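You operate a simulated robot arm through the tools that you are given. There is no shell and no other tool. Be economical: measure what you need, move in short steps, check, and stop when the job is done.

You run a simulated robot arm. Do the job below in one go: nothing can be reset, and whatever is moved stays where it is left.

## Task
Swap the empty bottle for the full one and fill the trough to the green band.
Fine: shut the valve before the swap and again at the end; the empty bottle stands on the drip plate. Set down upright: grey-band water bottle.

Only the result counts: the job must be done as asked and must still hold three seconds after the hand-in. Knocking over, shifting, dropping, spilling or breaking anything else fails it.

## Robot
A 7-joint arm with a two-finger parallel gripper, fixed in place. Base frame: the origin is at the foot of the arm, x ahead of it, y to its left, z up; the work surface is at about z = 78.3. Lengths are in cm, angles in rad, forces in N, time in s.
With the tool pointing down near the work surface it reaches from about 34 to 78 cm from the base axis. Its first joint turns from -2.897 to 2.897 rad. Payload 3.91 kg.
Tool frame: the origin (TCP) lies between the finger pads and is the grasp point; the fingertips stand 3 cm ahead of it; z points along the fingers, y is the line along which they close. The gripper opens to 11 cm. The fingers are 2 cm wide and 1 cm thick; the gripper's body (4.8 by 11.2 cm) begins 5.5 cm behind the TCP.
Orientation is told as [roll, pitch, yaw] about the base's x, y, z axes, in that order, counted from this pose: with the fingers straight down and closing along the base's y, the tool's x points along the base's -x, its y along +y and its z along -z.

## Interface
- The arm moves only by the tool nudge_tool. Its argument "commands" is a list that holds one entry, the list of rows, each a list of 7 numbers: the turn, a rotation vector about the tool's x, y, z in units of 45 degrees (1.0 is 45 degrees), then the shift along the tool's x, y, z in units of 500 mm (1.0 is 500 mm), then the opening, from 0 (shut) to 1 (fully open). In form: [[[ax, ay, az, x, y, z, grip], ...]]. A call has 1 to 12 rows; each row is the pose to reach, as a shift and turn from the pose commanded when the call began, along the tool's axes at that moment. A call with a number of a shift or a turn outside -1 to 1 is refused whole. Rows are played at 5 a second. More than 5 cm and 0.15 rad between two rows, or a gripper value outside its range, and nothing of the call is played. Where a pose cannot be reached the arm comes as near as it can. A force on the tool above 40 N (or 10 N above the force at the start of the call, whichever is more), or a blocked arm, ends the call early, and 0.2 s more pass. The fingers move at their own pace (about 15.3 cm/s each) and stop on an object; they squeeze with about 42 N. The grip force told is the motor's: it shows also when the fingers shut on nothing. Time passes only in rows, and 0.2 s behind the last, so rows that repeat a pose let the fingers close. It gives the time, the measured TCP pose, the force on the tool (base axes), the opening and the grip force at its end, in the units of the frame above (readings bear some noise), with the torque about the TCP (base axes, N m) and any sound that the robot's microphone picked up.
- Cameras (640 x 400 px; columns grow to the right, rows downward): "scene" is fixed at [40.11, 50.09, 153.24]; the picture's right is [0.02, 1.00, 0.00], its down [0.90, -0.02, -0.43] and it looks along [-0.43, 0.01, -0.90] (base axes); focal length 341 px, centre (320, 200). "wrist" rides on the gripper at [7.7, 0.7, -11.4] in the tool frame; the picture's right is [-0.09, 1.00, 0.00], its down [-0.80, -0.07, -0.59] and it looks along [-0.59, -0.05, 0.80] (tool axes); focal length 270 px, centre (320, 200). There is no depth. A picture from a camera that has moved, and an enlarged one, comes with that camera's place and axes in the base frame and with its lens.
- grab_frame(camera): a new picture of that camera. The clock stands still meanwhile.
- slide_trunk(by): slides the trunk up (or, below 0, down) by that many cm; the arm rides with it, the base frame stays. It gives what a move gives, with no picture.
- close_up(camera, box): a new picture of the part [left, top, right, bottom] of that camera's present view, enlarged. The clock stands still meanwhile.
- finish_job(): hands the job in; it is judged then, once.

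Work in short steps. Places have to be worked out from the pictures, the camera data and where the tool is seen: move nearer, look again, correct. Check each grasp and each placing, and mend what went wrong. You have 120 turns and 76 pictures in all, those below and enlarged ones among them. Open the gripper and draw the arm clear of the work before you hand the job in, unless the task says otherwise; then end with one line.

The tools are called after "Call:" as name(argument=value, ...) on one line, values as JSON. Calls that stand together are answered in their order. nudge_tool: Moves the arm, as the interface text tells. Its arguments: {"type":"object","properties":{"commands":{"type":"array"}},"required":["commands"]} The other tools are called the same way: slide_trunk (by) slides the trunk up or down; grab_frame (camera) takes a picture; close_up (camera, box) takes an enlarged picture of a part of a camera's view; finish_job () hands the job in.

At the start:

```text
t: 0.0
eef_pos: [3.21, 41.6, 109.09]
ee_rot: [-0.001, 0.0, 0.0]
contact_force: [-0.6, 0.0, 0.6]
moment: [-0.05, 0.0, -0.03]
gripper_width: 10.97
finger_force: 0.0
trunk travel left (down, up): [-57.5, 3.5]
```

scene: 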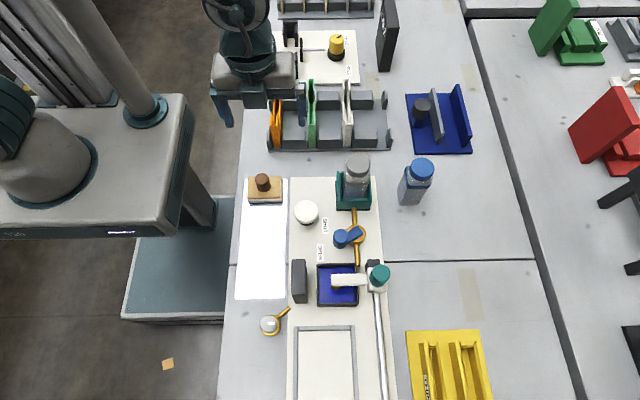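
wrist: 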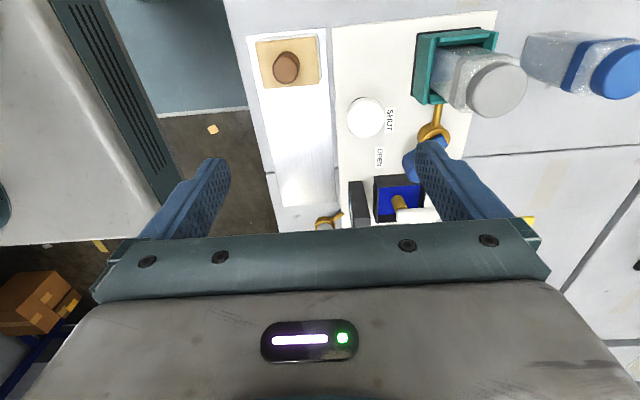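

I'll look closely at the water station first.

Call:
close_up(camera="scene", box=[230, 140, 450, 280])

Call:
close_up(camera="scene", box=[230, 220, 450, 400])

Call:
close_up(camera="wrist", box=[240, 0, 640, 240])

```text
2.86 times, centred on (340, 210) of scene
camera zoom: at [40.11, 50.09, 153.24], right [0.02, 1.0, 0.0], down [0.9, -0.02, -0.43], along [-0.43, 0.01, -0.9], focal length 975 px, centre (263, 171)
```

zoom: 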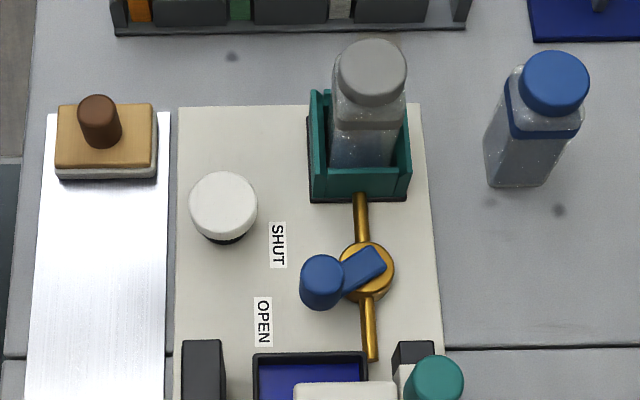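

```text
2.22 times, centred on (340, 310) of scene
camera zoom: at [40.11, 50.09, 153.24], right [0.02, 1.0, 0.0], down [0.9, -0.02, -0.43], along [-0.43, 0.01, -0.9], focal length 759 px, centre (276, -44)
```

zoom: 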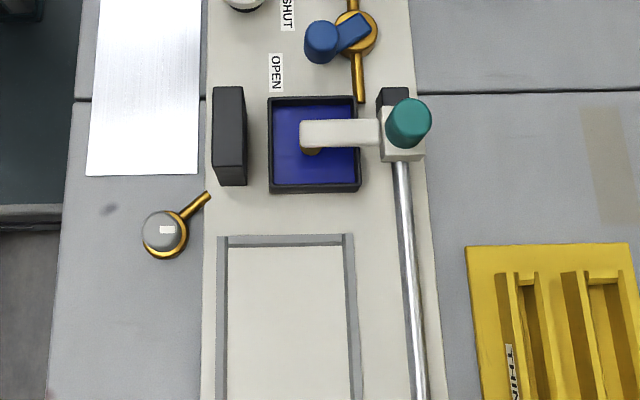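

```text
1.60 times, centred on (440, 120) of wrist
camera zoom: at [-4.52, 42.22, 120.56], right [0.09, 1.0, 0.0], down [0.8, -0.07, 0.59], along [0.59, -0.05, -0.8], focal length 432 px, centre (128, 328)
```

zoom: 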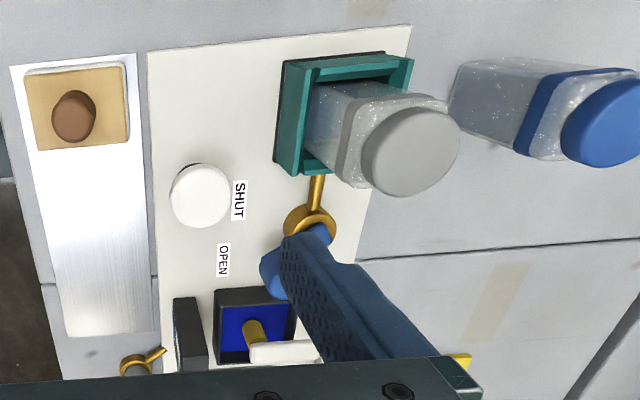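

The grey (empty) bottle is in the teal seat, and the blue (full) bottle stands to its right. I move sideways to get a better wrist view of the trough and plates.

Call:
nudge_tool(commands=[[[0, 0, 0, 0, 0.08, -0.04, 1], [0, 0, 0, 0, 0.16, -0.08, 1], [0, 0, 0, 0.04, 0.2, -0.12, 1]]])

Call:
grab_frame(camera="wrist")

Call:
grab_frame(camera="scene")

```text
t: 0.8
eef_pos: [0.91, 51.86, 114.87]
ee_rot: [-0.001, 0.0, 0.0]
contact_force: [0.7, 0.3, -0.9]
moment: [0.01, 0.03, 0.0]
gripper_width: 11.02
finger_force: 0.0
trunk travel left (down, up): [-57.5, 3.5]
```

```text
70 pictures are left
camera wrist: at [-6.79, 52.36, 126.48], right [0.09, 1.0, 0.0], down [0.8, -0.07, 0.59], along [0.59, -0.05, -0.8], focal length 270 px, centre (320, 200)
```

wrist: 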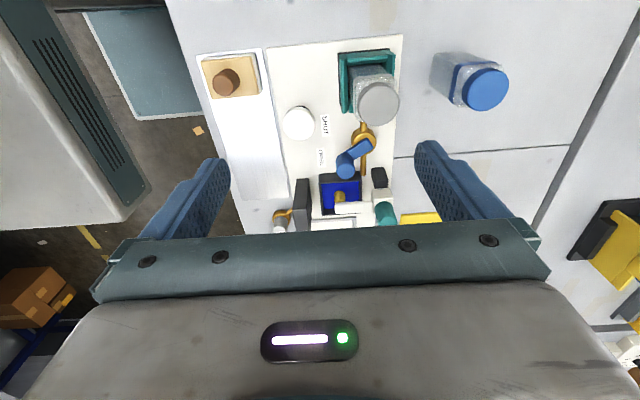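

```text
69 pictures are left
```

scene: 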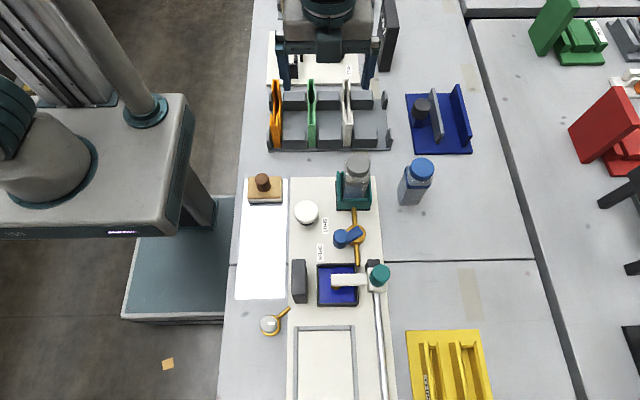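

Call:
close_up(camera="wrist", box=[250, 100, 430, 230])

Call:
close_up(camera="scene", box=[280, 215, 400, 310])

```text
3.08 times, centred on (340, 165) of wrist
camera zoom: at [-6.79, 52.36, 126.48], right [0.09, 1.0, 0.0], down [0.8, -0.07, 0.59], along [0.59, -0.05, -0.8], focal length 832 px, centre (258, 308)
```

zoom: 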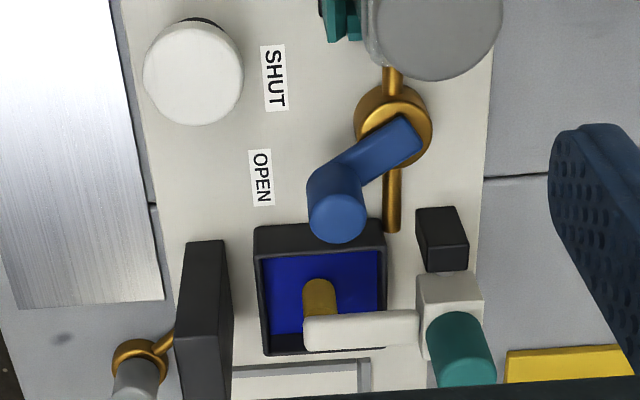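

```text
4.21 times, centred on (340, 262) of scene
camera zoom: at [40.11, 50.09, 153.24], right [0.02, 1.0, 0.0], down [0.9, -0.02, -0.43], along [-0.43, 0.01, -0.9], focal length 1438 px, centre (236, -63)
```

zoom: 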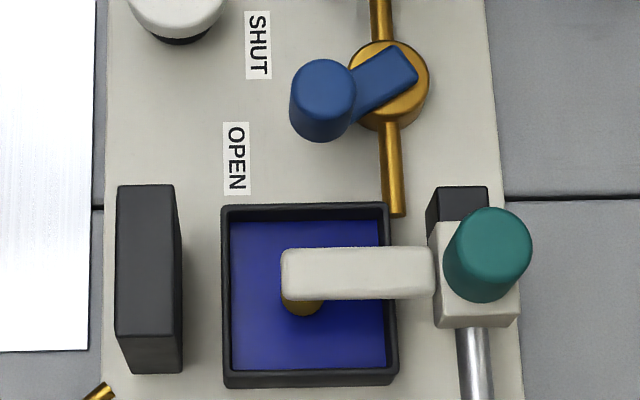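

Call:
close_up(camera="scene", box=[250, 300, 410, 400])

Call:
close_up(camera="scene", box=[230, 165, 330, 305])

Call:
close_up(camera="scene", box=[250, 0, 480, 160])

```text
4.00 times, centred on (330, 350) of scene
camera zoom: at [40.11, 50.09, 153.24], right [0.02, 1.0, 0.0], down [0.9, -0.02, -0.43], along [-0.43, 0.01, -0.9], focal length 1366 px, centre (280, -400)
```

zoom: 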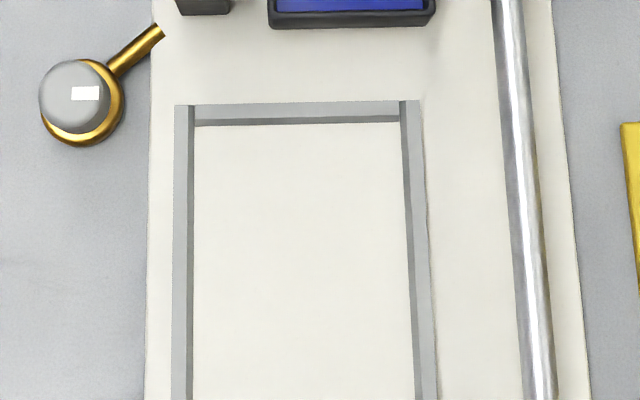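

```text
2.86 times, centred on (280, 235) of scene
camera zoom: at [40.11, 50.09, 153.24], right [0.02, 1.0, 0.0], down [0.9, -0.02, -0.43], along [-0.43, 0.01, -0.9], focal length 975 px, centre (434, 100)
```

zoom: 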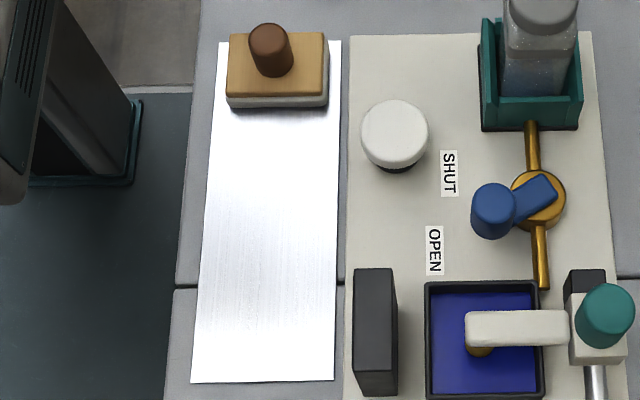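

```text
2.50 times, centred on (365, 80) of scene
camera zoom: at [40.11, 50.09, 153.24], right [0.02, 1.0, 0.0], down [0.9, -0.02, -0.43], along [-0.43, 0.01, -0.9], focal length 854 px, centre (208, 500)
```

zoom: 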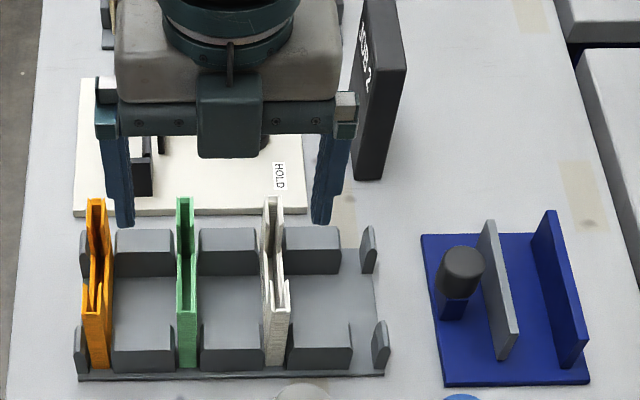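

I'll swing the wrist to look along +y from the left side, to see the dark panel and trough.

Call:
nudge_tool(commands=[[[0, 0, -0.167, -0.04, -0.03, 0.02, 1], [0, 0, -0.333, -0.08, -0.06, 0.04, 1], [0, 0, -0.5, -0.12, -0.09, 0.06, 1], [0, 0, -0.667, -0.16, -0.12, 0.08, 1], [0, 0, -0.833, -0.2, -0.15, 0.1, 1], [0, 0, -1, -0.24, -0.18, 0.12, 1]]])

Call:
nudge_tool(commands=[[[0, 0, -0.167, -0.007, -0.05, 0.02, 1], [0, 0, -0.333, -0.014, -0.1, 0.04, 1], [0, 0, -0.5, -0.021, -0.15, 0.06, 1], [0, 0, -0.667, -0.028, -0.2, 0.08, 1], [0, 0, -0.833, -0.035, -0.25, 0.1, 1], [0, 0, -1, -0.042, -0.297, 0.12, 1]]])

Call:
grab_frame(camera="wrist")

```text
t: 2.2
eef_pos: [13.23, 42.85, 108.95]
ee_rot: [0.001, -0.001, 0.788]
contact_force: [-0.1, 0.2, 0.2]
moment: [0.04, -0.01, 0.04]
gripper_width: 10.98
finger_force: 0.1
trunk travel left (down, up): [-57.5, 3.5]
```

```text
t: 3.6
eef_pos: [25.26, 33.76, 103.2]
ee_rot: [0.0, -0.001, 1.574]
contact_force: [-0.3, 0.7, -0.6]
moment: [-0.01, 0.03, 0.01]
gripper_width: 10.99
finger_force: 0.1
trunk travel left (down, up): [-57.5, 3.5]
```

```text
63 pictures are left
camera wrist: at [24.52, 25.79, 114.79], right [-1.0, 0.09, 0.0], down [0.07, 0.8, 0.59], along [0.05, 0.59, -0.8], focal length 270 px, centre (320, 200)
```

wrist: 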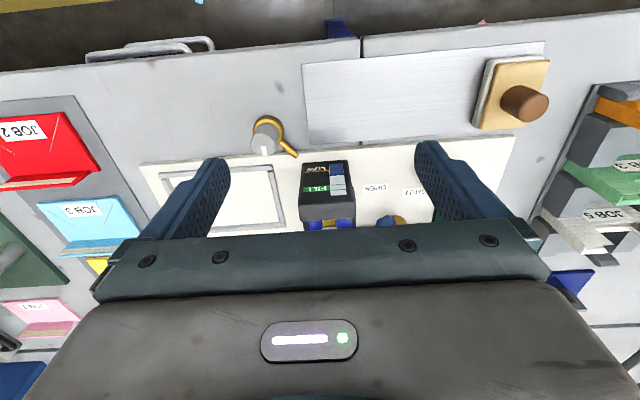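

Call:
close_up(camera="wrist", box=[230, 100, 430, 235])

Call:
close_up(camera="wrist", box=[290, 150, 370, 235])

```text
2.96 times, centred on (330, 168) of wrist
camera zoom: at [24.52, 25.79, 114.79], right [-1.0, 0.09, 0.0], down [0.07, 0.8, 0.59], along [0.05, 0.59, -0.8], focal length 801 px, centre (290, 296)
```

zoom: 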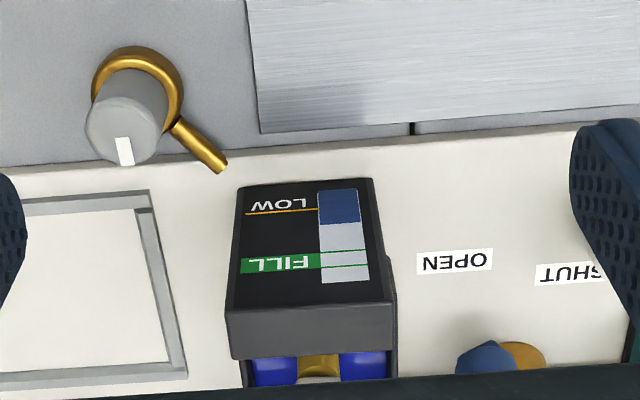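

```text
4.71 times, centred on (330, 192) of wrist
camera zoom: at [24.52, 25.79, 114.79], right [-1.0, 0.09, 0.0], down [0.07, 0.8, 0.59], along [0.05, 0.59, -0.8], focal length 1272 px, centre (273, 235)
```

zoom: 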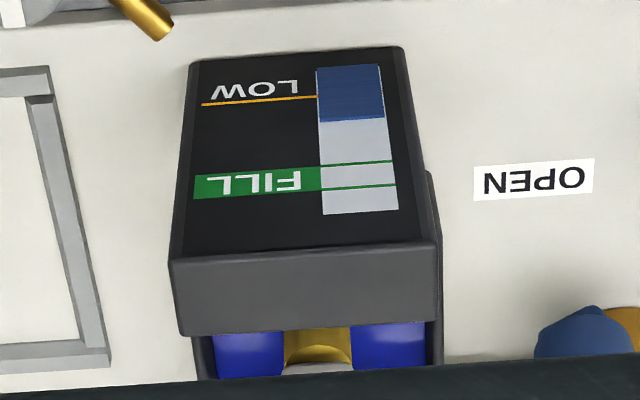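

The gauge faces -y: the level is low, and the target is between the two green lines. The valve post top is at about (16.8, 55, 87) near OPEN, so I move above it to shut it first.

Call:
nudge_tool(commands=[[[0, 0, 0, -0.071, 0.028, 0.02, 1], [0, 0, 0, -0.142, 0.056, 0.04, 1], [0, 0, 0, -0.213, 0.085, 0.06, 1], [0, 0, 0, -0.284, 0.113, 0.08, 0.8], [0, 0, 0, -0.355, 0.141, 0.1, 0.6], [0, 0, 0, -0.425, 0.169, 0.12, 0.6]]])

Call:
grab_frame(camera="wrist")

Call:
close_up(camera="scene", box=[260, 120, 460, 300])

```text
t: 5.0
eef_pos: [16.7, 55.08, 96.91]
ee_rot: [-0.001, 0.0, 1.571]
contact_force: [0.3, -0.6, 0.7]
moment: [-0.06, 0.0, -0.01]
gripper_width: 6.58
finger_force: 0.2
trunk travel left (down, up): [-57.5, 3.5]
```

```text
60 pictures are left
camera wrist: at [15.97, 47.31, 108.48], right [-1.0, 0.09, 0.0], down [0.07, 0.8, 0.59], along [0.05, 0.59, -0.8], focal length 270 px, centre (320, 200)
```

wrist: 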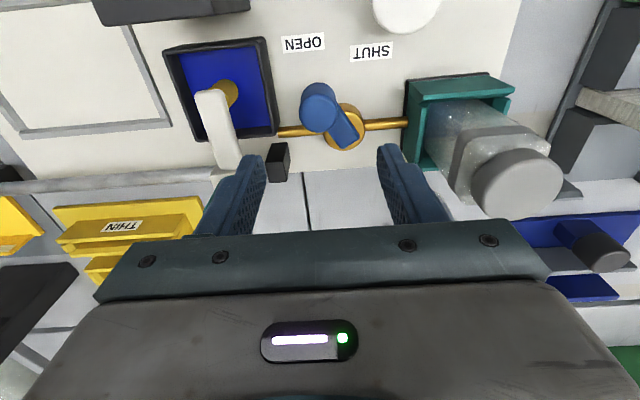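

```text
2.22 times, centred on (360, 210) of scene
camera zoom: at [40.11, 50.09, 153.24], right [0.02, 1.0, 0.0], down [0.9, -0.02, -0.43], along [-0.43, 0.01, -0.9], focal length 759 px, centre (231, 178)
```

zoom: 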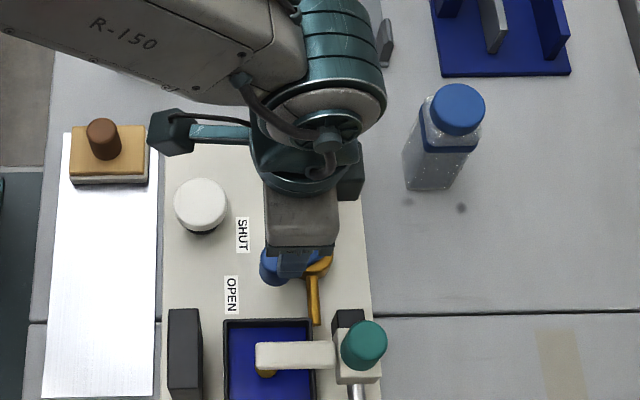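

The post measures about (16.7, 54.8) in both views, and the lever leans about 30° toward OPEN. I turn the gripper to span the lever, then lower to the post.

Call:
nudge_tool(commands=[[[0, 0, -0.16, 0, 0, 0, 0.6], [0, 0, -0.32, 0, 0, 0, 0.6], [0, 0, -0.48, 0, 0, 0.04, 0.6], [0, 0, -0.62, 0.004, 0, 0.1, 0.6], [0, 0, -0.62, 0.006, 0, 0.15, 0.6], [0, 0, -0.62, 0.006, 0, 0.19, 0.6]]])

Call:
grab_frame(camera="wrist")

Call:
close_up(camera="scene", box=[280, 160, 420, 290])

```text
t: 6.4
eef_pos: [16.9, 54.57, 87.44]
ee_rot: [0.0, 0.002, 2.058]
contact_force: [0.1, 0.0, -0.2]
moment: [-0.05, -0.02, 0.02]
gripper_width: 6.6
finger_force: 0.0
trunk travel left (down, up): [-57.5, 3.5]
```

```text
58 pictures are left
camera wrist: at [19.86, 47.33, 98.95], right [-0.92, -0.39, 0.0], down [-0.31, 0.74, 0.59], along [-0.23, 0.55, -0.8], focal length 270 px, centre (320, 200)
```

wrist: 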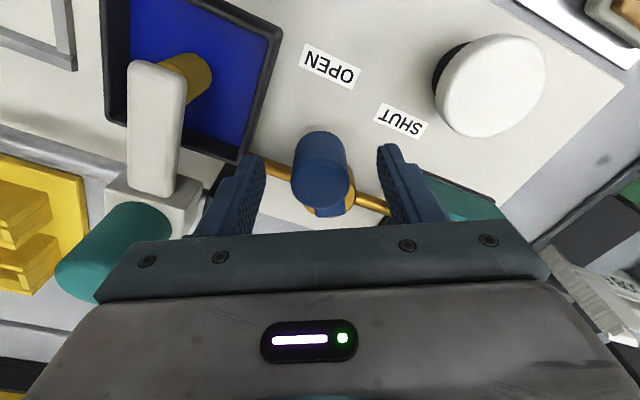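

```text
3.08 times, centred on (350, 225) of scene
camera zoom: at [40.11, 50.09, 153.24], right [0.02, 1.0, 0.0], down [0.9, -0.02, -0.43], along [-0.43, 0.01, -0.9], focal length 1050 px, centre (228, 123)
```

zoom: 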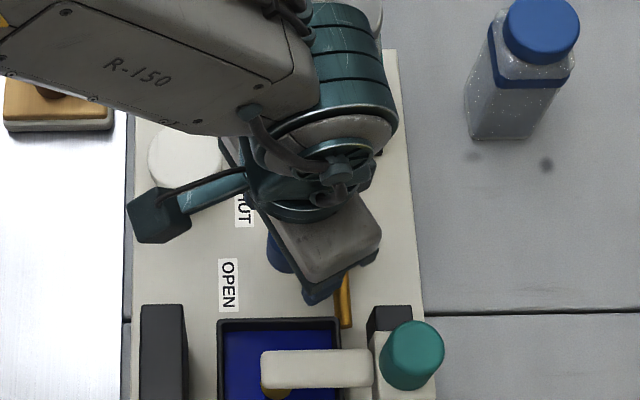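

The post sits between the fingers. I lower 0.8 cm and close.

Call:
nudge_tool(commands=[[[0, 0, 0, -0.006, 0, 0.016, 0.6], [0, 0, 0, -0.006, 0, 0.016, 0.1], [0, 0, 0, -0.006, 0, 0.016, 0.1], [0, 0, 0, -0.006, 0, 0.016, 0.1]]])

```text
t: 7.4
eef_pos: [16.69, 54.86, 86.64]
ee_rot: [0.0, 0.001, 2.059]
contact_force: [0.0, 4.2, -1.5]
moment: [-0.1, 0.47, -0.14]
gripper_width: 3.12
finger_force: 45.1
trunk travel left (down, up): [-57.5, 3.5]
```

Gripped at 3.1 cm width. I swing the lever along its arc toward SHUT, starting with 30°.

Call:
nudge_tool(commands=[[[0, 0, 0.164, -0.0007, 0.011, 0, 0.1], [0, 0, 0.328, -0.0028, 0.0219, 0, 0.1], [0, 0, 0.491, -0.0063, 0.0322, 0, 0.1], [0, 0, 0.656, -0.0111, 0.0422, 0, 0.1]]])

```text
t: 8.4
eef_pos: [14.64, 54.15, 86.6]
ee_rot: [-0.001, 0.001, 1.539]
contact_force: [1.7, -1.1, 2.2]
moment: [-0.1, 0.38, -0.1]
gripper_width: 3.12
finger_force: 45.2
trunk travel left (down, up): [-57.5, 3.5]
```

It turned freely. I continue toward SHUT.

Call:
nudge_tool(commands=[[[0, 0, 0.164, -0.0007, 0.011, 0, 0.1], [0, 0, 0.328, -0.0028, 0.0219, 0, 0.1], [0, 0, 0.491, -0.0063, 0.0322, 0, 0.1], [0, 0, 0.656, -0.0111, 0.0422, 0, 0.1]]])

Call:
grab_frame(camera="wrist")

```text
t: 9.4
eef_pos: [12.65, 54.81, 86.59]
ee_rot: [0.0, 0.001, 1.024]
contact_force: [0.7, -5.8, 0.1]
moment: [0.18, 0.55, -0.15]
gripper_width: 3.13
finger_force: 45.5
trunk travel left (down, up): [-57.5, 3.5]
```

```text
56 pictures are left
camera wrist: at [7.92, 48.44, 98.17], right [-0.81, 0.59, 0.0], down [0.48, 0.65, 0.59], along [0.35, 0.48, -0.8], focal length 270 px, centre (320, 200)
```

wrist: 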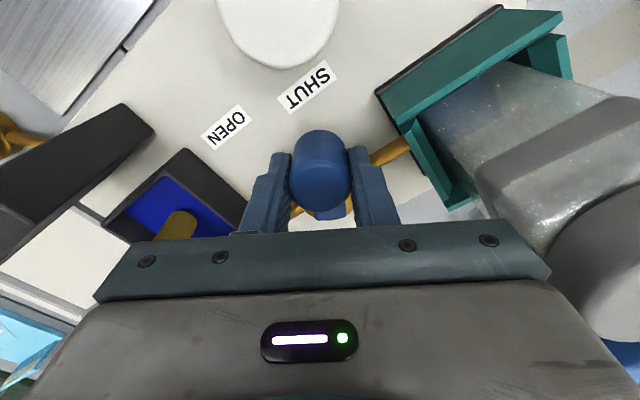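

Call:
nudge_tool(commands=[[[0, 0, 0.1, -0.0003, 0.0067, 0, 0.1], [0, 0, 0.2, -0.001, 0.0134, 0, 0.1], [0, 0, 0.2, -0.001, 0.0134, 0, 0.1]]])

```text
t: 10.2
eef_pos: [11.89, 55.14, 86.64]
ee_rot: [0.0, 0.001, 0.869]
contact_force: [4.2, -14.9, -3.0]
moment: [0.71, 0.17, -0.48]
gripper_width: 3.12
finger_force: 44.7
trunk travel left (down, up): [-57.5, 3.5]
```

Tangential resistance rose, so this is the shut stop. I release, lift and check.

Call:
nudge_tool(commands=[[[0, 0, 0, 0, 0, 0, 0.5], [0, 0, 0, 0, 0, 0, 0.5], [0, 0, 0, 0, 0, -0.06, 0.5], [0, 0, 0, 0, 0, -0.15, 0.5], [0, 0, 0, 0, 0, -0.24, 0.5]]])

Call:
grab_frame(camera="wrist")

```text
t: 11.4
eef_pos: [12.09, 55.15, 98.87]
ee_rot: [-0.001, 0.0, 0.871]
contact_force: [0.5, -0.3, -0.1]
moment: [-0.01, -0.01, 0.05]
gripper_width: 5.5
finger_force: 0.0
trunk travel left (down, up): [-57.5, 3.5]
```

```text
55 pictures are left
camera wrist: at [6.44, 49.62, 110.32], right [-0.7, 0.71, 0.0], down [0.57, 0.57, 0.59], along [0.42, 0.42, -0.8], focal length 270 px, centre (320, 200)
```

wrist: 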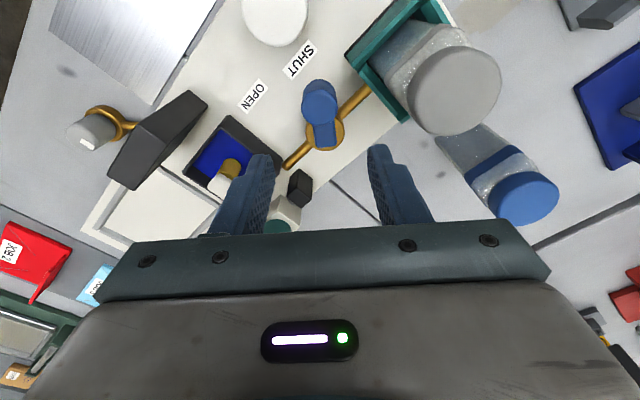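

Valve is shut. Now a closer look at the cradle and the two bottles.

Call:
close_up(camera="wrist", box=[330, 0, 570, 230])

Call:
close_up(camera="scene", box=[320, 130, 450, 230])

```text
1.74 times, centred on (450, 115) of wrist
camera zoom: at [6.44, 49.62, 110.32], right [-0.7, 0.71, 0.0], down [0.57, 0.57, 0.59], along [0.42, 0.42, -0.8], focal length 470 px, centre (94, 348)
```

zoom: 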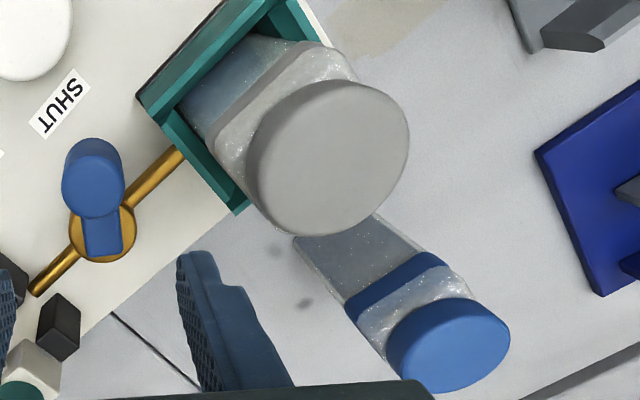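

```text
4.00 times, centred on (385, 180) of scene
camera zoom: at [40.11, 50.09, 153.24], right [0.02, 1.0, 0.0], down [0.9, -0.02, -0.43], along [-0.43, 0.01, -0.9], focal length 1366 px, centre (60, 280)
```

zoom: 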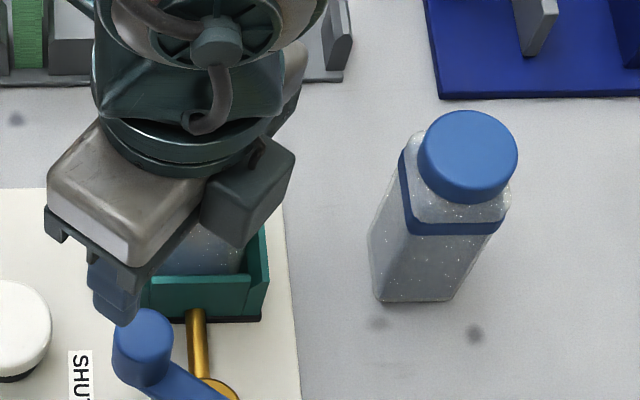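

Cradle walls top out at z≈84.2. The grey bottle is at about (3.8, 58.6), top z≈93.5, body about 5.2 cm square. I move over it with yaw 0 and open.

Call:
nudge_tool(commands=[[[0, 0, 0.165, 0.009, 0.028, -0.02, 1], [0, 0, 0.33, 0.018, 0.056, -0.04, 1], [0, 0, 0.495, 0.027, 0.085, -0.06, 1], [0, 0, 0.66, 0.036, 0.113, -0.06, 1], [0, 0, 0.825, 0.045, 0.141, -0.06, 1], [0, 0, 0.99, 0.0536, 0.169, -0.06, 1]]])

Call:
nudge_tool(commands=[[[0, 0, 0.119, 0, 0, 0, 1]]])

Call:
grab_frame(camera="wrist")

Call:
close_up(camera="scene", box=[280, 90, 460, 230])

```text
t: 12.8
eef_pos: [3.58, 58.66, 101.65]
ee_rot: [0.001, 0.0, 0.091]
contact_force: [0.3, -0.8, 0.0]
moment: [0.0, 0.01, -0.02]
gripper_width: 10.96
finger_force: 0.1
trunk travel left (down, up): [-57.5, 3.5]
```

```text
t: 13.2
eef_pos: [3.64, 58.64, 101.66]
ee_rot: [0.001, 0.0, -0.001]
contact_force: [1.2, -0.4, 0.6]
moment: [-0.02, 0.01, -0.01]
gripper_width: 11.01
finger_force: 0.1
trunk travel left (down, up): [-57.5, 3.5]
```

```text
52 pictures are left
camera wrist: at [-4.08, 59.2, 113.17], right [0.09, 1.0, 0.0], down [0.8, -0.07, 0.59], along [0.59, -0.05, -0.8], focal length 270 px, centre (320, 200)
```

wrist: 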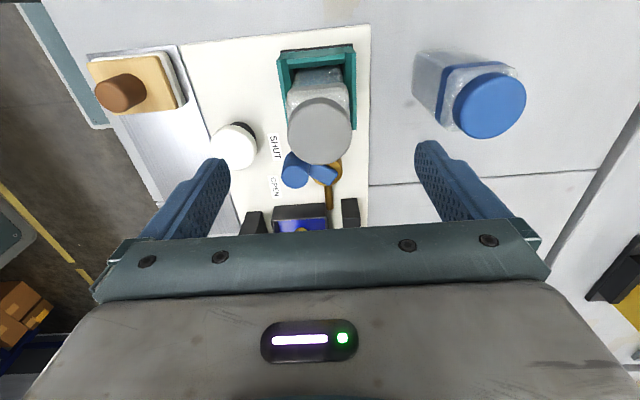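

```text
2.86 times, centred on (370, 160) of scene
camera zoom: at [40.11, 50.09, 153.24], right [0.02, 1.0, 0.0], down [0.9, -0.02, -0.43], along [-0.43, 0.01, -0.9], focal length 975 px, centre (177, 314)
```

zoom: 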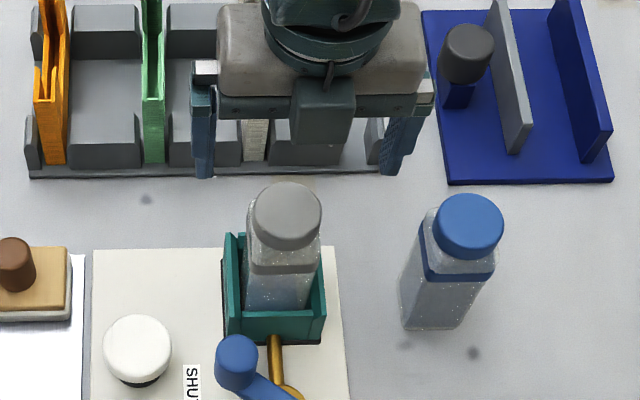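

Both views agree. I descend around the grey bottle to TCP z≈89 and close.

Call:
nudge_tool(commands=[[[0, 0, 0, -0.002, -0.001, 0.08, 1], [0, 0, 0, -0.002, -0.001, 0.15, 1], [0, 0, 0, -0.002, -0.001, 0.21, 1], [0, 0, 0, -0.002, -0.001, 0.253, 1], [0, 0, 0, -0.002, -0.001, 0.253, 1]]])

Call:
grab_frame(camera="wrist")

```text
t: 14.4
eef_pos: [3.71, 58.58, 88.81]
ee_rot: [0.0, 0.0, -0.002]
contact_force: [0.7, 0.5, -0.4]
moment: [0.04, 0.01, 0.03]
gripper_width: 11.0
finger_force: 0.1
trunk travel left (down, up): [-57.5, 3.5]
```

```text
50 pictures are left
camera wrist: at [-3.95, 59.16, 100.42], right [0.09, 1.0, 0.0], down [0.8, -0.07, 0.59], along [0.59, -0.05, -0.8], focal length 270 px, centre (320, 200)
```

wrist: 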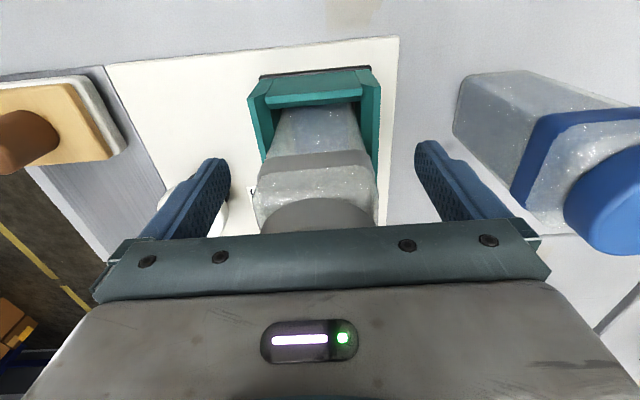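

Call:
nudge_tool(commands=[[[0, 0, 0, 0, 0, 0, 0.2], [0, 0, 0, 0, 0, 0, 0.2], [0, 0, 0, 0, 0, 0, 0.2], [0, 0, 0, 0, 0, -0.01, 0.2], [0, 0, 0, 0, 0, -0.03, 0.2], [0, 0, 0, 0, 0, -0.05, 0.2]]])

```text
t: 15.8
eef_pos: [3.6, 58.54, 91.56]
ee_rot: [0.002, 0.0, -0.001]
contact_force: [-0.4, 0.5, 0.1]
moment: [0.0, 0.04, 0.01]
gripper_width: 4.9
finger_force: 41.8
trunk travel left (down, up): [-57.5, 3.5]
```

Call:
nudge_tool(commands=[[[0, 0, 0, 0, 0, -0.06, 0.2], [0, 0, 0, 0, 0, -0.12, 0.2], [0, 0, 0, 0, 0, -0.18, 0.2]]])

Call:
grab_frame(camera="scene")

Call:
grab_frame(camera="wrist")

```text
t: 16.6
eef_pos: [3.74, 58.62, 100.58]
ee_rot: [0.001, 0.0, 0.0]
contact_force: [0.7, 0.7, 0.1]
moment: [0.04, 0.01, -0.01]
gripper_width: 4.93
finger_force: 42.0
trunk travel left (down, up): [-57.5, 3.5]
```

```text
49 pictures are left
```

scene: 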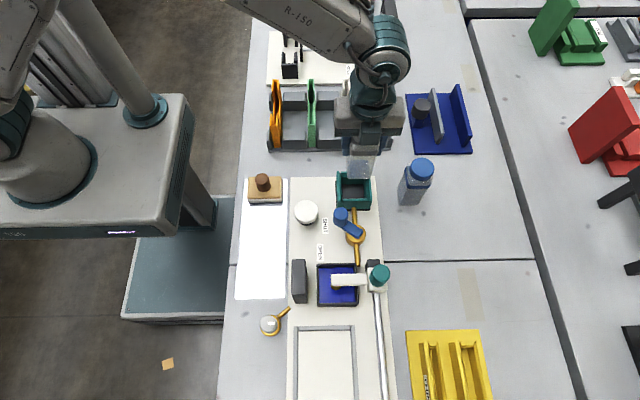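

```text
48 pictures are left
camera wrist: at [-3.96, 59.22, 112.03], right [0.09, 1.0, 0.0], down [0.8, -0.07, 0.59], along [0.59, -0.05, -0.8], focal length 270 px, centre (320, 200)
```

wrist: 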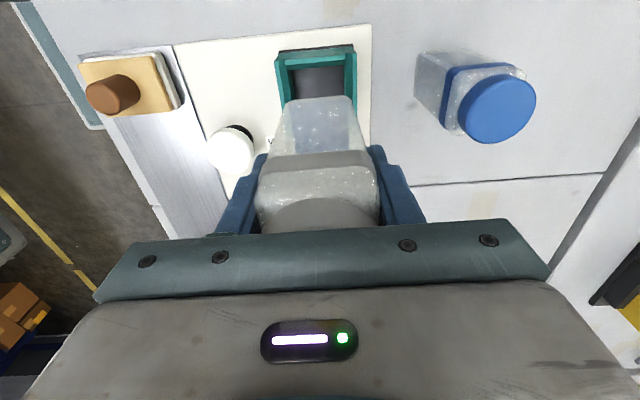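

The bottle is firmly held. I carry it to the steel drip plate around (14, 38), between the sponge and the plate's far end.

Call:
nudge_tool(commands=[[[0, 0, 0, -0.034, -0.069, 0, 0.2], [0, 0, 0, -0.069, -0.137, 0, 0.2], [0, 0, 0, -0.103, -0.206, 0, 0.2], [0, 0, 0, -0.137, -0.275, 0, 0.2], [0, 0, 0, -0.172, -0.343, 0, 0.2], [0, 0, 0, -0.206, -0.412, 0, 0.2], [0, 0, 0, -0.206, -0.412, 0.06, 0.2], [0, 0, 0, -0.206, -0.412, 0.12, 0.2]]])

Call:
grab_frame(camera="wrist")

Call:
close_up(camera="scene", box=[210, 130, 390, 310])

```text
t: 18.4
eef_pos: [14.06, 38.0, 94.66]
ee_rot: [0.001, 0.002, -0.002]
contact_force: [-0.5, 0.4, 0.4]
moment: [0.01, -0.01, -0.01]
gripper_width: 4.91
finger_force: 42.6
trunk travel left (down, up): [-57.5, 3.5]
```

```text
47 pictures are left
camera wrist: at [6.35, 38.6, 106.12], right [0.09, 1.0, 0.0], down [0.8, -0.07, 0.59], along [0.59, -0.05, -0.8], focal length 270 px, centre (320, 200)
```

wrist: 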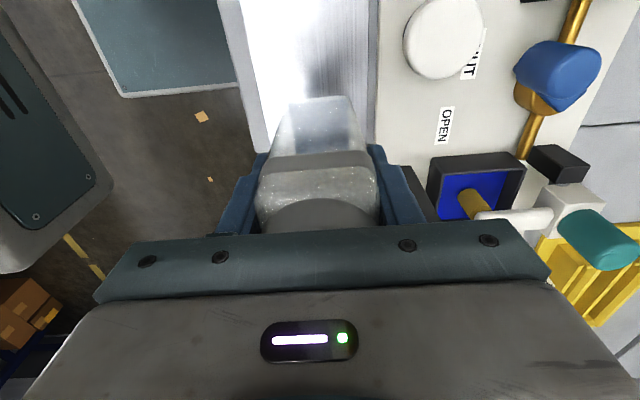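

```text
2.22 times, centred on (300, 220) of scene
camera zoom: at [40.11, 50.09, 153.24], right [0.02, 1.0, 0.0], down [0.9, -0.02, -0.43], along [-0.43, 0.01, -0.9], focal length 759 px, centre (364, 156)
```

zoom: 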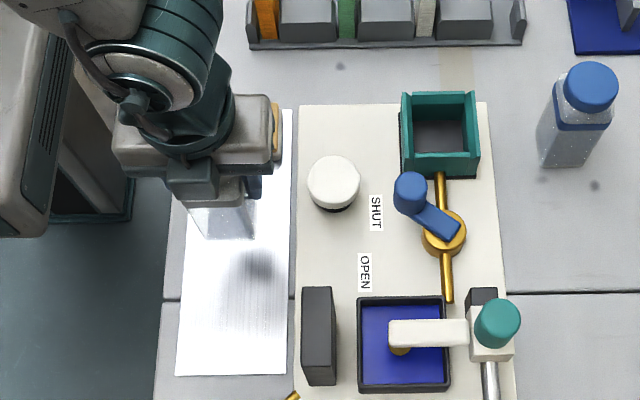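

Call:
nudge_tool(commands=[[[0, 0, 0, 0, 0, 0.05, 0.2], [0, 0, 0, 0, 0, 0.1, 0.2], [0, 0, 0, 0, 0, 0.13, 0.2]]])

Call:
nudge_tool(commands=[[[0, 0, 0, 0, 0, 0.005, 0.2], [0, 0, 0, 0, 0, 0.01, 0.2]]])

Call:
nudge_tool(commands=[[[0, 0, 0, 0, 0, 0.004, 0.2], [0, 0, 0, 0, 0, 0.008, 0.2]]])

```text
t: 19.2
eef_pos: [14.06, 38.05, 88.07]
ee_rot: [0.0, 0.001, -0.001]
contact_force: [1.0, -0.5, -0.8]
moment: [0.0, 0.0, -0.04]
gripper_width: 4.93
finger_force: 42.3
trunk travel left (down, up): [-57.5, 3.5]
```

```text
t: 19.8
eef_pos: [14.06, 38.11, 87.57]
ee_rot: [0.002, -0.001, -0.002]
contact_force: [0.4, 0.3, 0.3]
moment: [0.03, 0.0, 0.01]
gripper_width: 4.95
finger_force: 42.0
trunk travel left (down, up): [-57.5, 3.5]
```

```text
t: 20.4
eef_pos: [14.11, 37.91, 87.14]
ee_rot: [0.001, 0.0, -0.002]
contact_force: [-0.5, -0.3, 3.0]
moment: [-0.07, -0.05, -0.05]
gripper_width: 4.94
finger_force: 42.2
trunk travel left (down, up): [-57.5, 3.5]
```

A contact force of 3 N is starting to show, so I confirm with a small step.

Call:
nudge_tool(commands=[[[0, 0, 0, 0, 0, 0.002, 0.2], [0, 0, 0, 0, 0, 0.003, 0.2]]])

```text
t: 21.0
eef_pos: [14.03, 38.02, 87.19]
ee_rot: [0.004, -0.001, 0.001]
contact_force: [0.6, -2.5, 28.0]
moment: [-0.39, -0.14, -0.01]
gripper_width: 4.96
finger_force: 42.5
trunk travel left (down, up): [-57.5, 3.5]
```

It's seated. I ease off, release and lift.

Call:
nudge_tool(commands=[[[0, 0, 0, 0, 0, -0.002, 0.2], [0, 0, 0, 0, 0, -0.002, 0.75], [0, 0, 0, 0, 0, -0.002, 0.75], [0, 0, 0, 0, 0, -0.002, 0.75], [0, 0, 0, 0, 0, -0.08, 0.75], [0, 0, 0, 0, 0, -0.17, 0.75], [0, 0, 0, 0, 0, -0.26, 0.75]]])

Call:
grab_frame(camera="wrist")

```text
t: 22.6
eef_pos: [14.08, 38.19, 99.84]
ee_rot: [0.001, 0.001, -0.002]
contact_force: [0.0, 0.5, -0.3]
moment: [0.04, -0.02, 0.02]
gripper_width: 8.23
finger_force: 0.0
trunk travel left (down, up): [-57.5, 3.5]
```

```text
45 pictures are left
camera wrist: at [6.35, 38.81, 111.32], right [0.09, 1.0, 0.0], down [0.8, -0.07, 0.59], along [0.59, -0.05, -0.8], focal length 270 px, centre (320, 200)
```

wrist: 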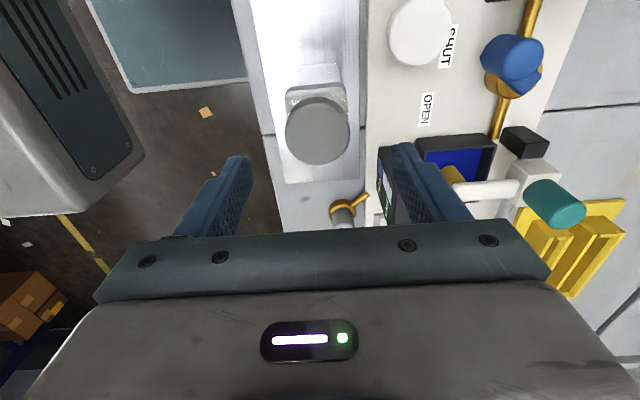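

The grey bottle stands upright on the plate. I go to the blue bottle near (3.7, 72.3).

Call:
nudge_tool(commands=[[[0, 0, 0, 0.026, 0.085, 0, 1], [0, 0, 0, 0.052, 0.17, 0, 1], [0, 0, 0, 0.078, 0.255, 0, 1], [0, 0, 0, 0.104, 0.34, 0, 1], [0, 0, 0, 0.13, 0.425, 0, 1], [0, 0, 0, 0.156, 0.51, 0, 1], [0, 0, 0, 0.182, 0.595, 0, 1], [0, 0, 0, 0.208, 0.68, 0, 1]]])

Call:
grab_frame(camera="wrist")

Call:
close_up(camera="scene", box=[320, 80, 480, 230])

```text
t: 24.4
eef_pos: [3.68, 72.24, 99.79]
ee_rot: [-0.006, 0.001, -0.001]
contact_force: [-0.2, -0.1, 1.0]
moment: [-0.06, 0.02, 0.05]
gripper_width: 11.01
finger_force: 0.0
trunk travel left (down, up): [-57.5, 3.5]
```

```text
44 pictures are left
camera wrist: at [-4.08, 72.84, 111.28], right [0.09, 1.0, -0.01], down [0.8, -0.07, 0.6], along [0.59, -0.06, -0.8], focal length 270 px, centre (320, 200)
```

wrist: 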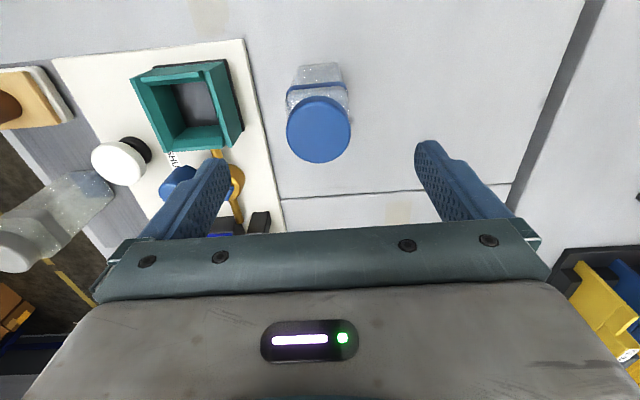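

```text
2.67 times, centred on (400, 155) of scene
camera zoom: at [40.11, 50.09, 153.24], right [0.02, 1.0, 0.0], down [0.9, -0.02, -0.43], along [-0.43, 0.01, -0.9], focal length 910 px, centre (107, 320)
```

zoom: 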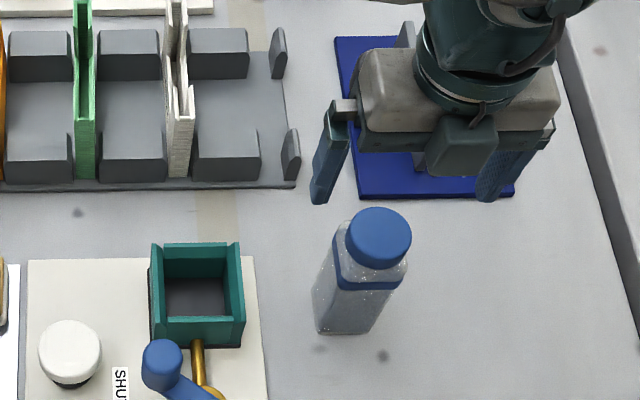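

Aligned within 2 mm. I descend to TCP z≈87 and check.

Call:
nudge_tool(commands=[[[0, 0, 0, 0, -0.003, 0.08, 1], [0, 0, 0, 0, -0.003, 0.15, 1], [0, 0, 0, 0, -0.003, 0.21, 1], [0, 0, 0, 0, -0.003, 0.255, 1], [0, 0, 0, 0, -0.003, 0.255, 1]]])

Call:
grab_frame(camera="wrist")

```text
t: 25.6
eef_pos: [3.71, 72.05, 87.03]
ee_rot: [-0.001, 0.002, -0.002]
contact_force: [0.5, -1.0, -0.1]
moment: [0.0, 0.01, 0.0]
gripper_width: 11.03
finger_force: 0.1
trunk travel left (down, up): [-57.5, 3.5]
```

```text
42 pictures are left
camera wrist: at [-4.01, 72.58, 98.57], right [0.09, 1.0, 0.0], down [0.8, -0.07, 0.59], along [0.59, -0.05, -0.8], focal length 270 px, centre (320, 200)
```

wrist: 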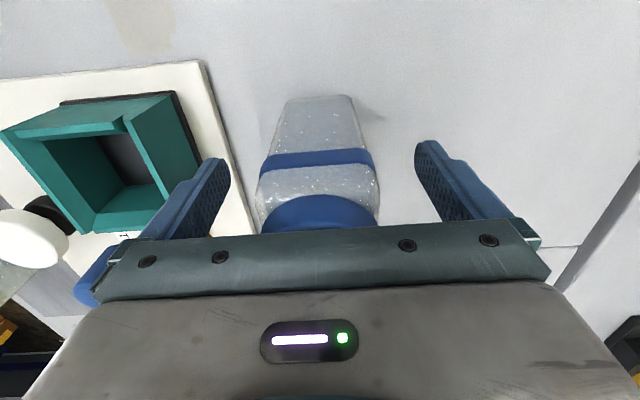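

Call:
nudge_tool(commands=[[[0, 0, 0, 0, 0, 0, 0.2], [0, 0, 0, 0, 0, 0, 0.2], [0, 0, 0, 0, 0, 0, 0.2], [0, 0, 0, 0, 0, -0.02, 0.2], [0, 0, 0, 0, 0, -0.06, 0.2], [0, 0, 0, 0, 0, -0.14, 0.2], [0, 0, 0, 0, 0, -0.23, 0.2]]])

Call:
grab_frame(camera="wrist")

```text
t: 27.2
eef_pos: [3.81, 71.8, 99.11]
ee_rot: [-0.001, 0.0, -0.001]
contact_force: [1.3, 0.4, -3.9]
moment: [0.0, 0.03, -0.02]
gripper_width: 4.98
finger_force: 42.0
trunk travel left (down, up): [-57.5, 3.5]
```

```text
41 pictures are left
camera wrist: at [-3.99, 72.35, 110.59], right [0.09, 1.0, 0.0], down [0.8, -0.07, 0.59], along [0.59, -0.05, -0.8], focal length 270 px, centre (320, 200)
```

wrist: 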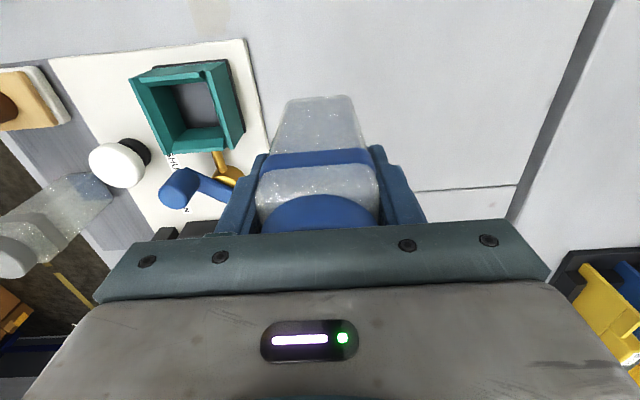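

The blue (full) bottle is held. I carry it over the cradle.

Call:
nudge_tool(commands=[[[0, 0, 0, 0, -0.07, 0, 0.2], [0, 0, 0, 0, -0.14, 0, 0.2], [0, 0, 0, 0, -0.21, 0, 0.2], [0, 0, 0, 0.001, -0.267, 0, 0.2], [0, 0, 0, 0.001, -0.267, 0, 0.2], [0, 0, 0, 0.001, -0.267, 0, 0.2]]])

Call:
nudge_tool(commands=[[[0, 0, 0, 0, 0, 0.03, 0.2], [0, 0, 0, 0, 0, 0.06, 0.2], [0, 0, 0, 0, 0, 0.06, 0.2]]])

Call:
grab_frame(camera="wrist")

Call:
close_up(camera="scene", box=[300, 120, 420, 220])

```text
t: 28.6
eef_pos: [3.37, 58.73, 98.69]
ee_rot: [-0.001, 0.001, -0.001]
contact_force: [0.0, 0.0, -3.1]
moment: [-0.01, 0.06, 0.01]
gripper_width: 5.0
finger_force: 42.1
trunk travel left (down, up): [-57.5, 3.5]
```

```text
t: 29.4
eef_pos: [3.5, 58.65, 95.73]
ee_rot: [0.001, 0.001, -0.003]
contact_force: [0.8, -0.5, -3.2]
moment: [-0.03, 0.02, 0.0]
gripper_width: 5.0
finger_force: 42.1
trunk travel left (down, up): [-57.5, 3.5]
```

```text
40 pictures are left
camera wrist: at [-4.25, 59.26, 107.27], right [0.09, 1.0, 0.0], down [0.8, -0.07, 0.59], along [0.59, -0.05, -0.8], focal length 270 px, centre (320, 200)
```

wrist: 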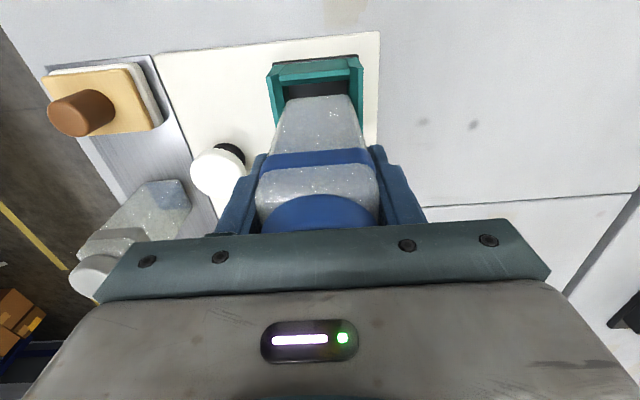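

```text
4.00 times, centred on (360, 170) of scene
camera zoom: at [40.11, 50.09, 153.24], right [0.02, 1.0, 0.0], down [0.9, -0.02, -0.43], along [-0.43, 0.01, -0.9], focal length 1366 px, centre (160, 320)
```

zoom: 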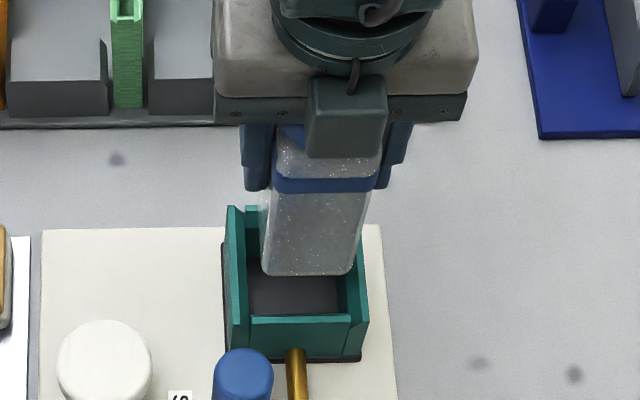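

Comparing the bottle front edge with the cradle, I need about +0.38 cm in x and −0.1 in y. I correct and lower partway in.

Call:
nudge_tool(commands=[[[0, 0, 0, -0.0075, -0.002, 0, 0.2], [0, 0, 0, -0.0075, -0.002, 0.02, 0.2], [0, 0, 0, -0.0075, -0.002, 0.04, 0.2], [0, 0, 0, -0.0075, -0.002, 0.06, 0.2], [0, 0, 0, -0.0075, -0.002, 0.075, 0.2], [0, 0, 0, -0.0075, -0.002, 0.085, 0.2]]])

Call:
close_up(camera="scene", box=[300, 120, 420, 220])

```text
t: 30.8
eef_pos: [3.96, 58.62, 91.5]
ee_rot: [0.0, 0.0, -0.003]
contact_force: [0.5, 0.3, -3.9]
moment: [-0.02, 0.0, 0.01]
gripper_width: 5.0
finger_force: 42.1
trunk travel left (down, up): [-57.5, 3.5]
```

```text
4.00 times, centred on (360, 170) of scene
camera zoom: at [40.11, 50.09, 153.24], right [0.02, 1.0, 0.0], down [0.9, -0.02, -0.43], along [-0.43, 0.01, -0.9], focal length 1366 px, centre (160, 320)
```

zoom: 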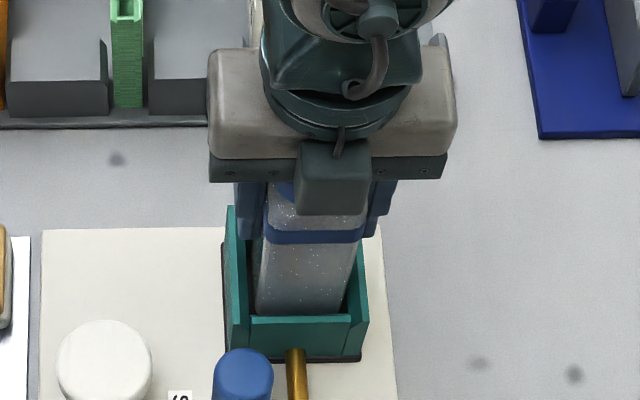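

It's inside the cradle with no side force. I lower to the floor.

Call:
nudge_tool(commands=[[[0, 0, 0, 0, 0, 0.015, 0.2], [0, 0, 0, 0, 0, 0.03, 0.2], [0, 0, 0, 0, 0, 0.042, 0.2], [0, 0, 0, 0, 0, 0.048, 0.2]]])

Call:
nudge_tool(commands=[[[0, 0, 0, 0, 0, 0.003, 0.2], [0, 0, 0, 0, 0, 0.005, 0.2]]])

```text
t: 31.8
eef_pos: [4.11, 58.49, 88.98]
ee_rot: [0.001, 0.001, -0.002]
contact_force: [0.2, -0.4, -3.6]
moment: [0.01, 0.0, -0.03]
gripper_width: 5.0
finger_force: 41.8
trunk travel left (down, up): [-57.5, 3.5]
```

```text
t: 32.4
eef_pos: [4.01, 58.45, 89.05]
ee_rot: [0.001, 0.0, -0.002]
contact_force: [1.4, -0.6, 10.7]
moment: [-0.5, -0.02, 0.04]
gripper_width: 5.0
finger_force: 41.4
trunk travel left (down, up): [-57.5, 3.5]
```

The reading matches the cradle floor height, so it's seated. I release and lift.

Call:
nudge_tool(commands=[[[0, 0, 0, 0, 0, -0.003, 0.2], [0, 0, 0, 0, 0, -0.003, 0.7], [0, 0, 0, 0, 0, -0.003, 0.8], [0, 0, 0, 0, 0, -0.003, 0.8], [0, 0, 0, 0, 0, -0.08, 0.8], [0, 0, 0, 0, 0, -0.16, 0.8], [0, 0, 0, 0, 0, -0.23, 0.8]]])

Call:
grab_frame(camera="wrist")

Call:
close_up(camera="scene", box=[230, 120, 430, 270])

```text
t: 34.0
eef_pos: [3.74, 58.61, 100.48]
ee_rot: [0.001, -0.001, -0.002]
contact_force: [-0.3, -0.7, -0.8]
moment: [-0.02, 0.0, -0.01]
gripper_width: 8.78
finger_force: 0.1
trunk travel left (down, up): [-57.5, 3.5]
```

```text
37 pictures are left
camera wrist: at [-3.97, 59.14, 112.04], right [0.09, 1.0, 0.0], down [0.8, -0.07, 0.59], along [0.59, -0.05, -0.8], focal length 270 px, centre (320, 200)
```

wrist: 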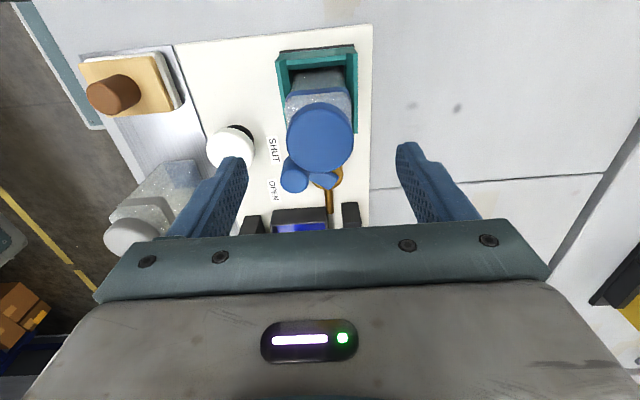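

```text
2.67 times, centred on (330, 195) of scene
camera zoom: at [40.11, 50.09, 153.24], right [0.02, 1.0, 0.0], down [0.9, -0.02, -0.43], along [-0.43, 0.01, -0.9], focal length 910 px, centre (293, 213)
```

zoom: 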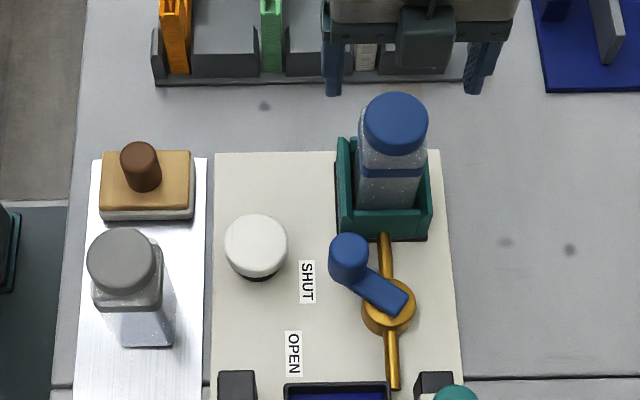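

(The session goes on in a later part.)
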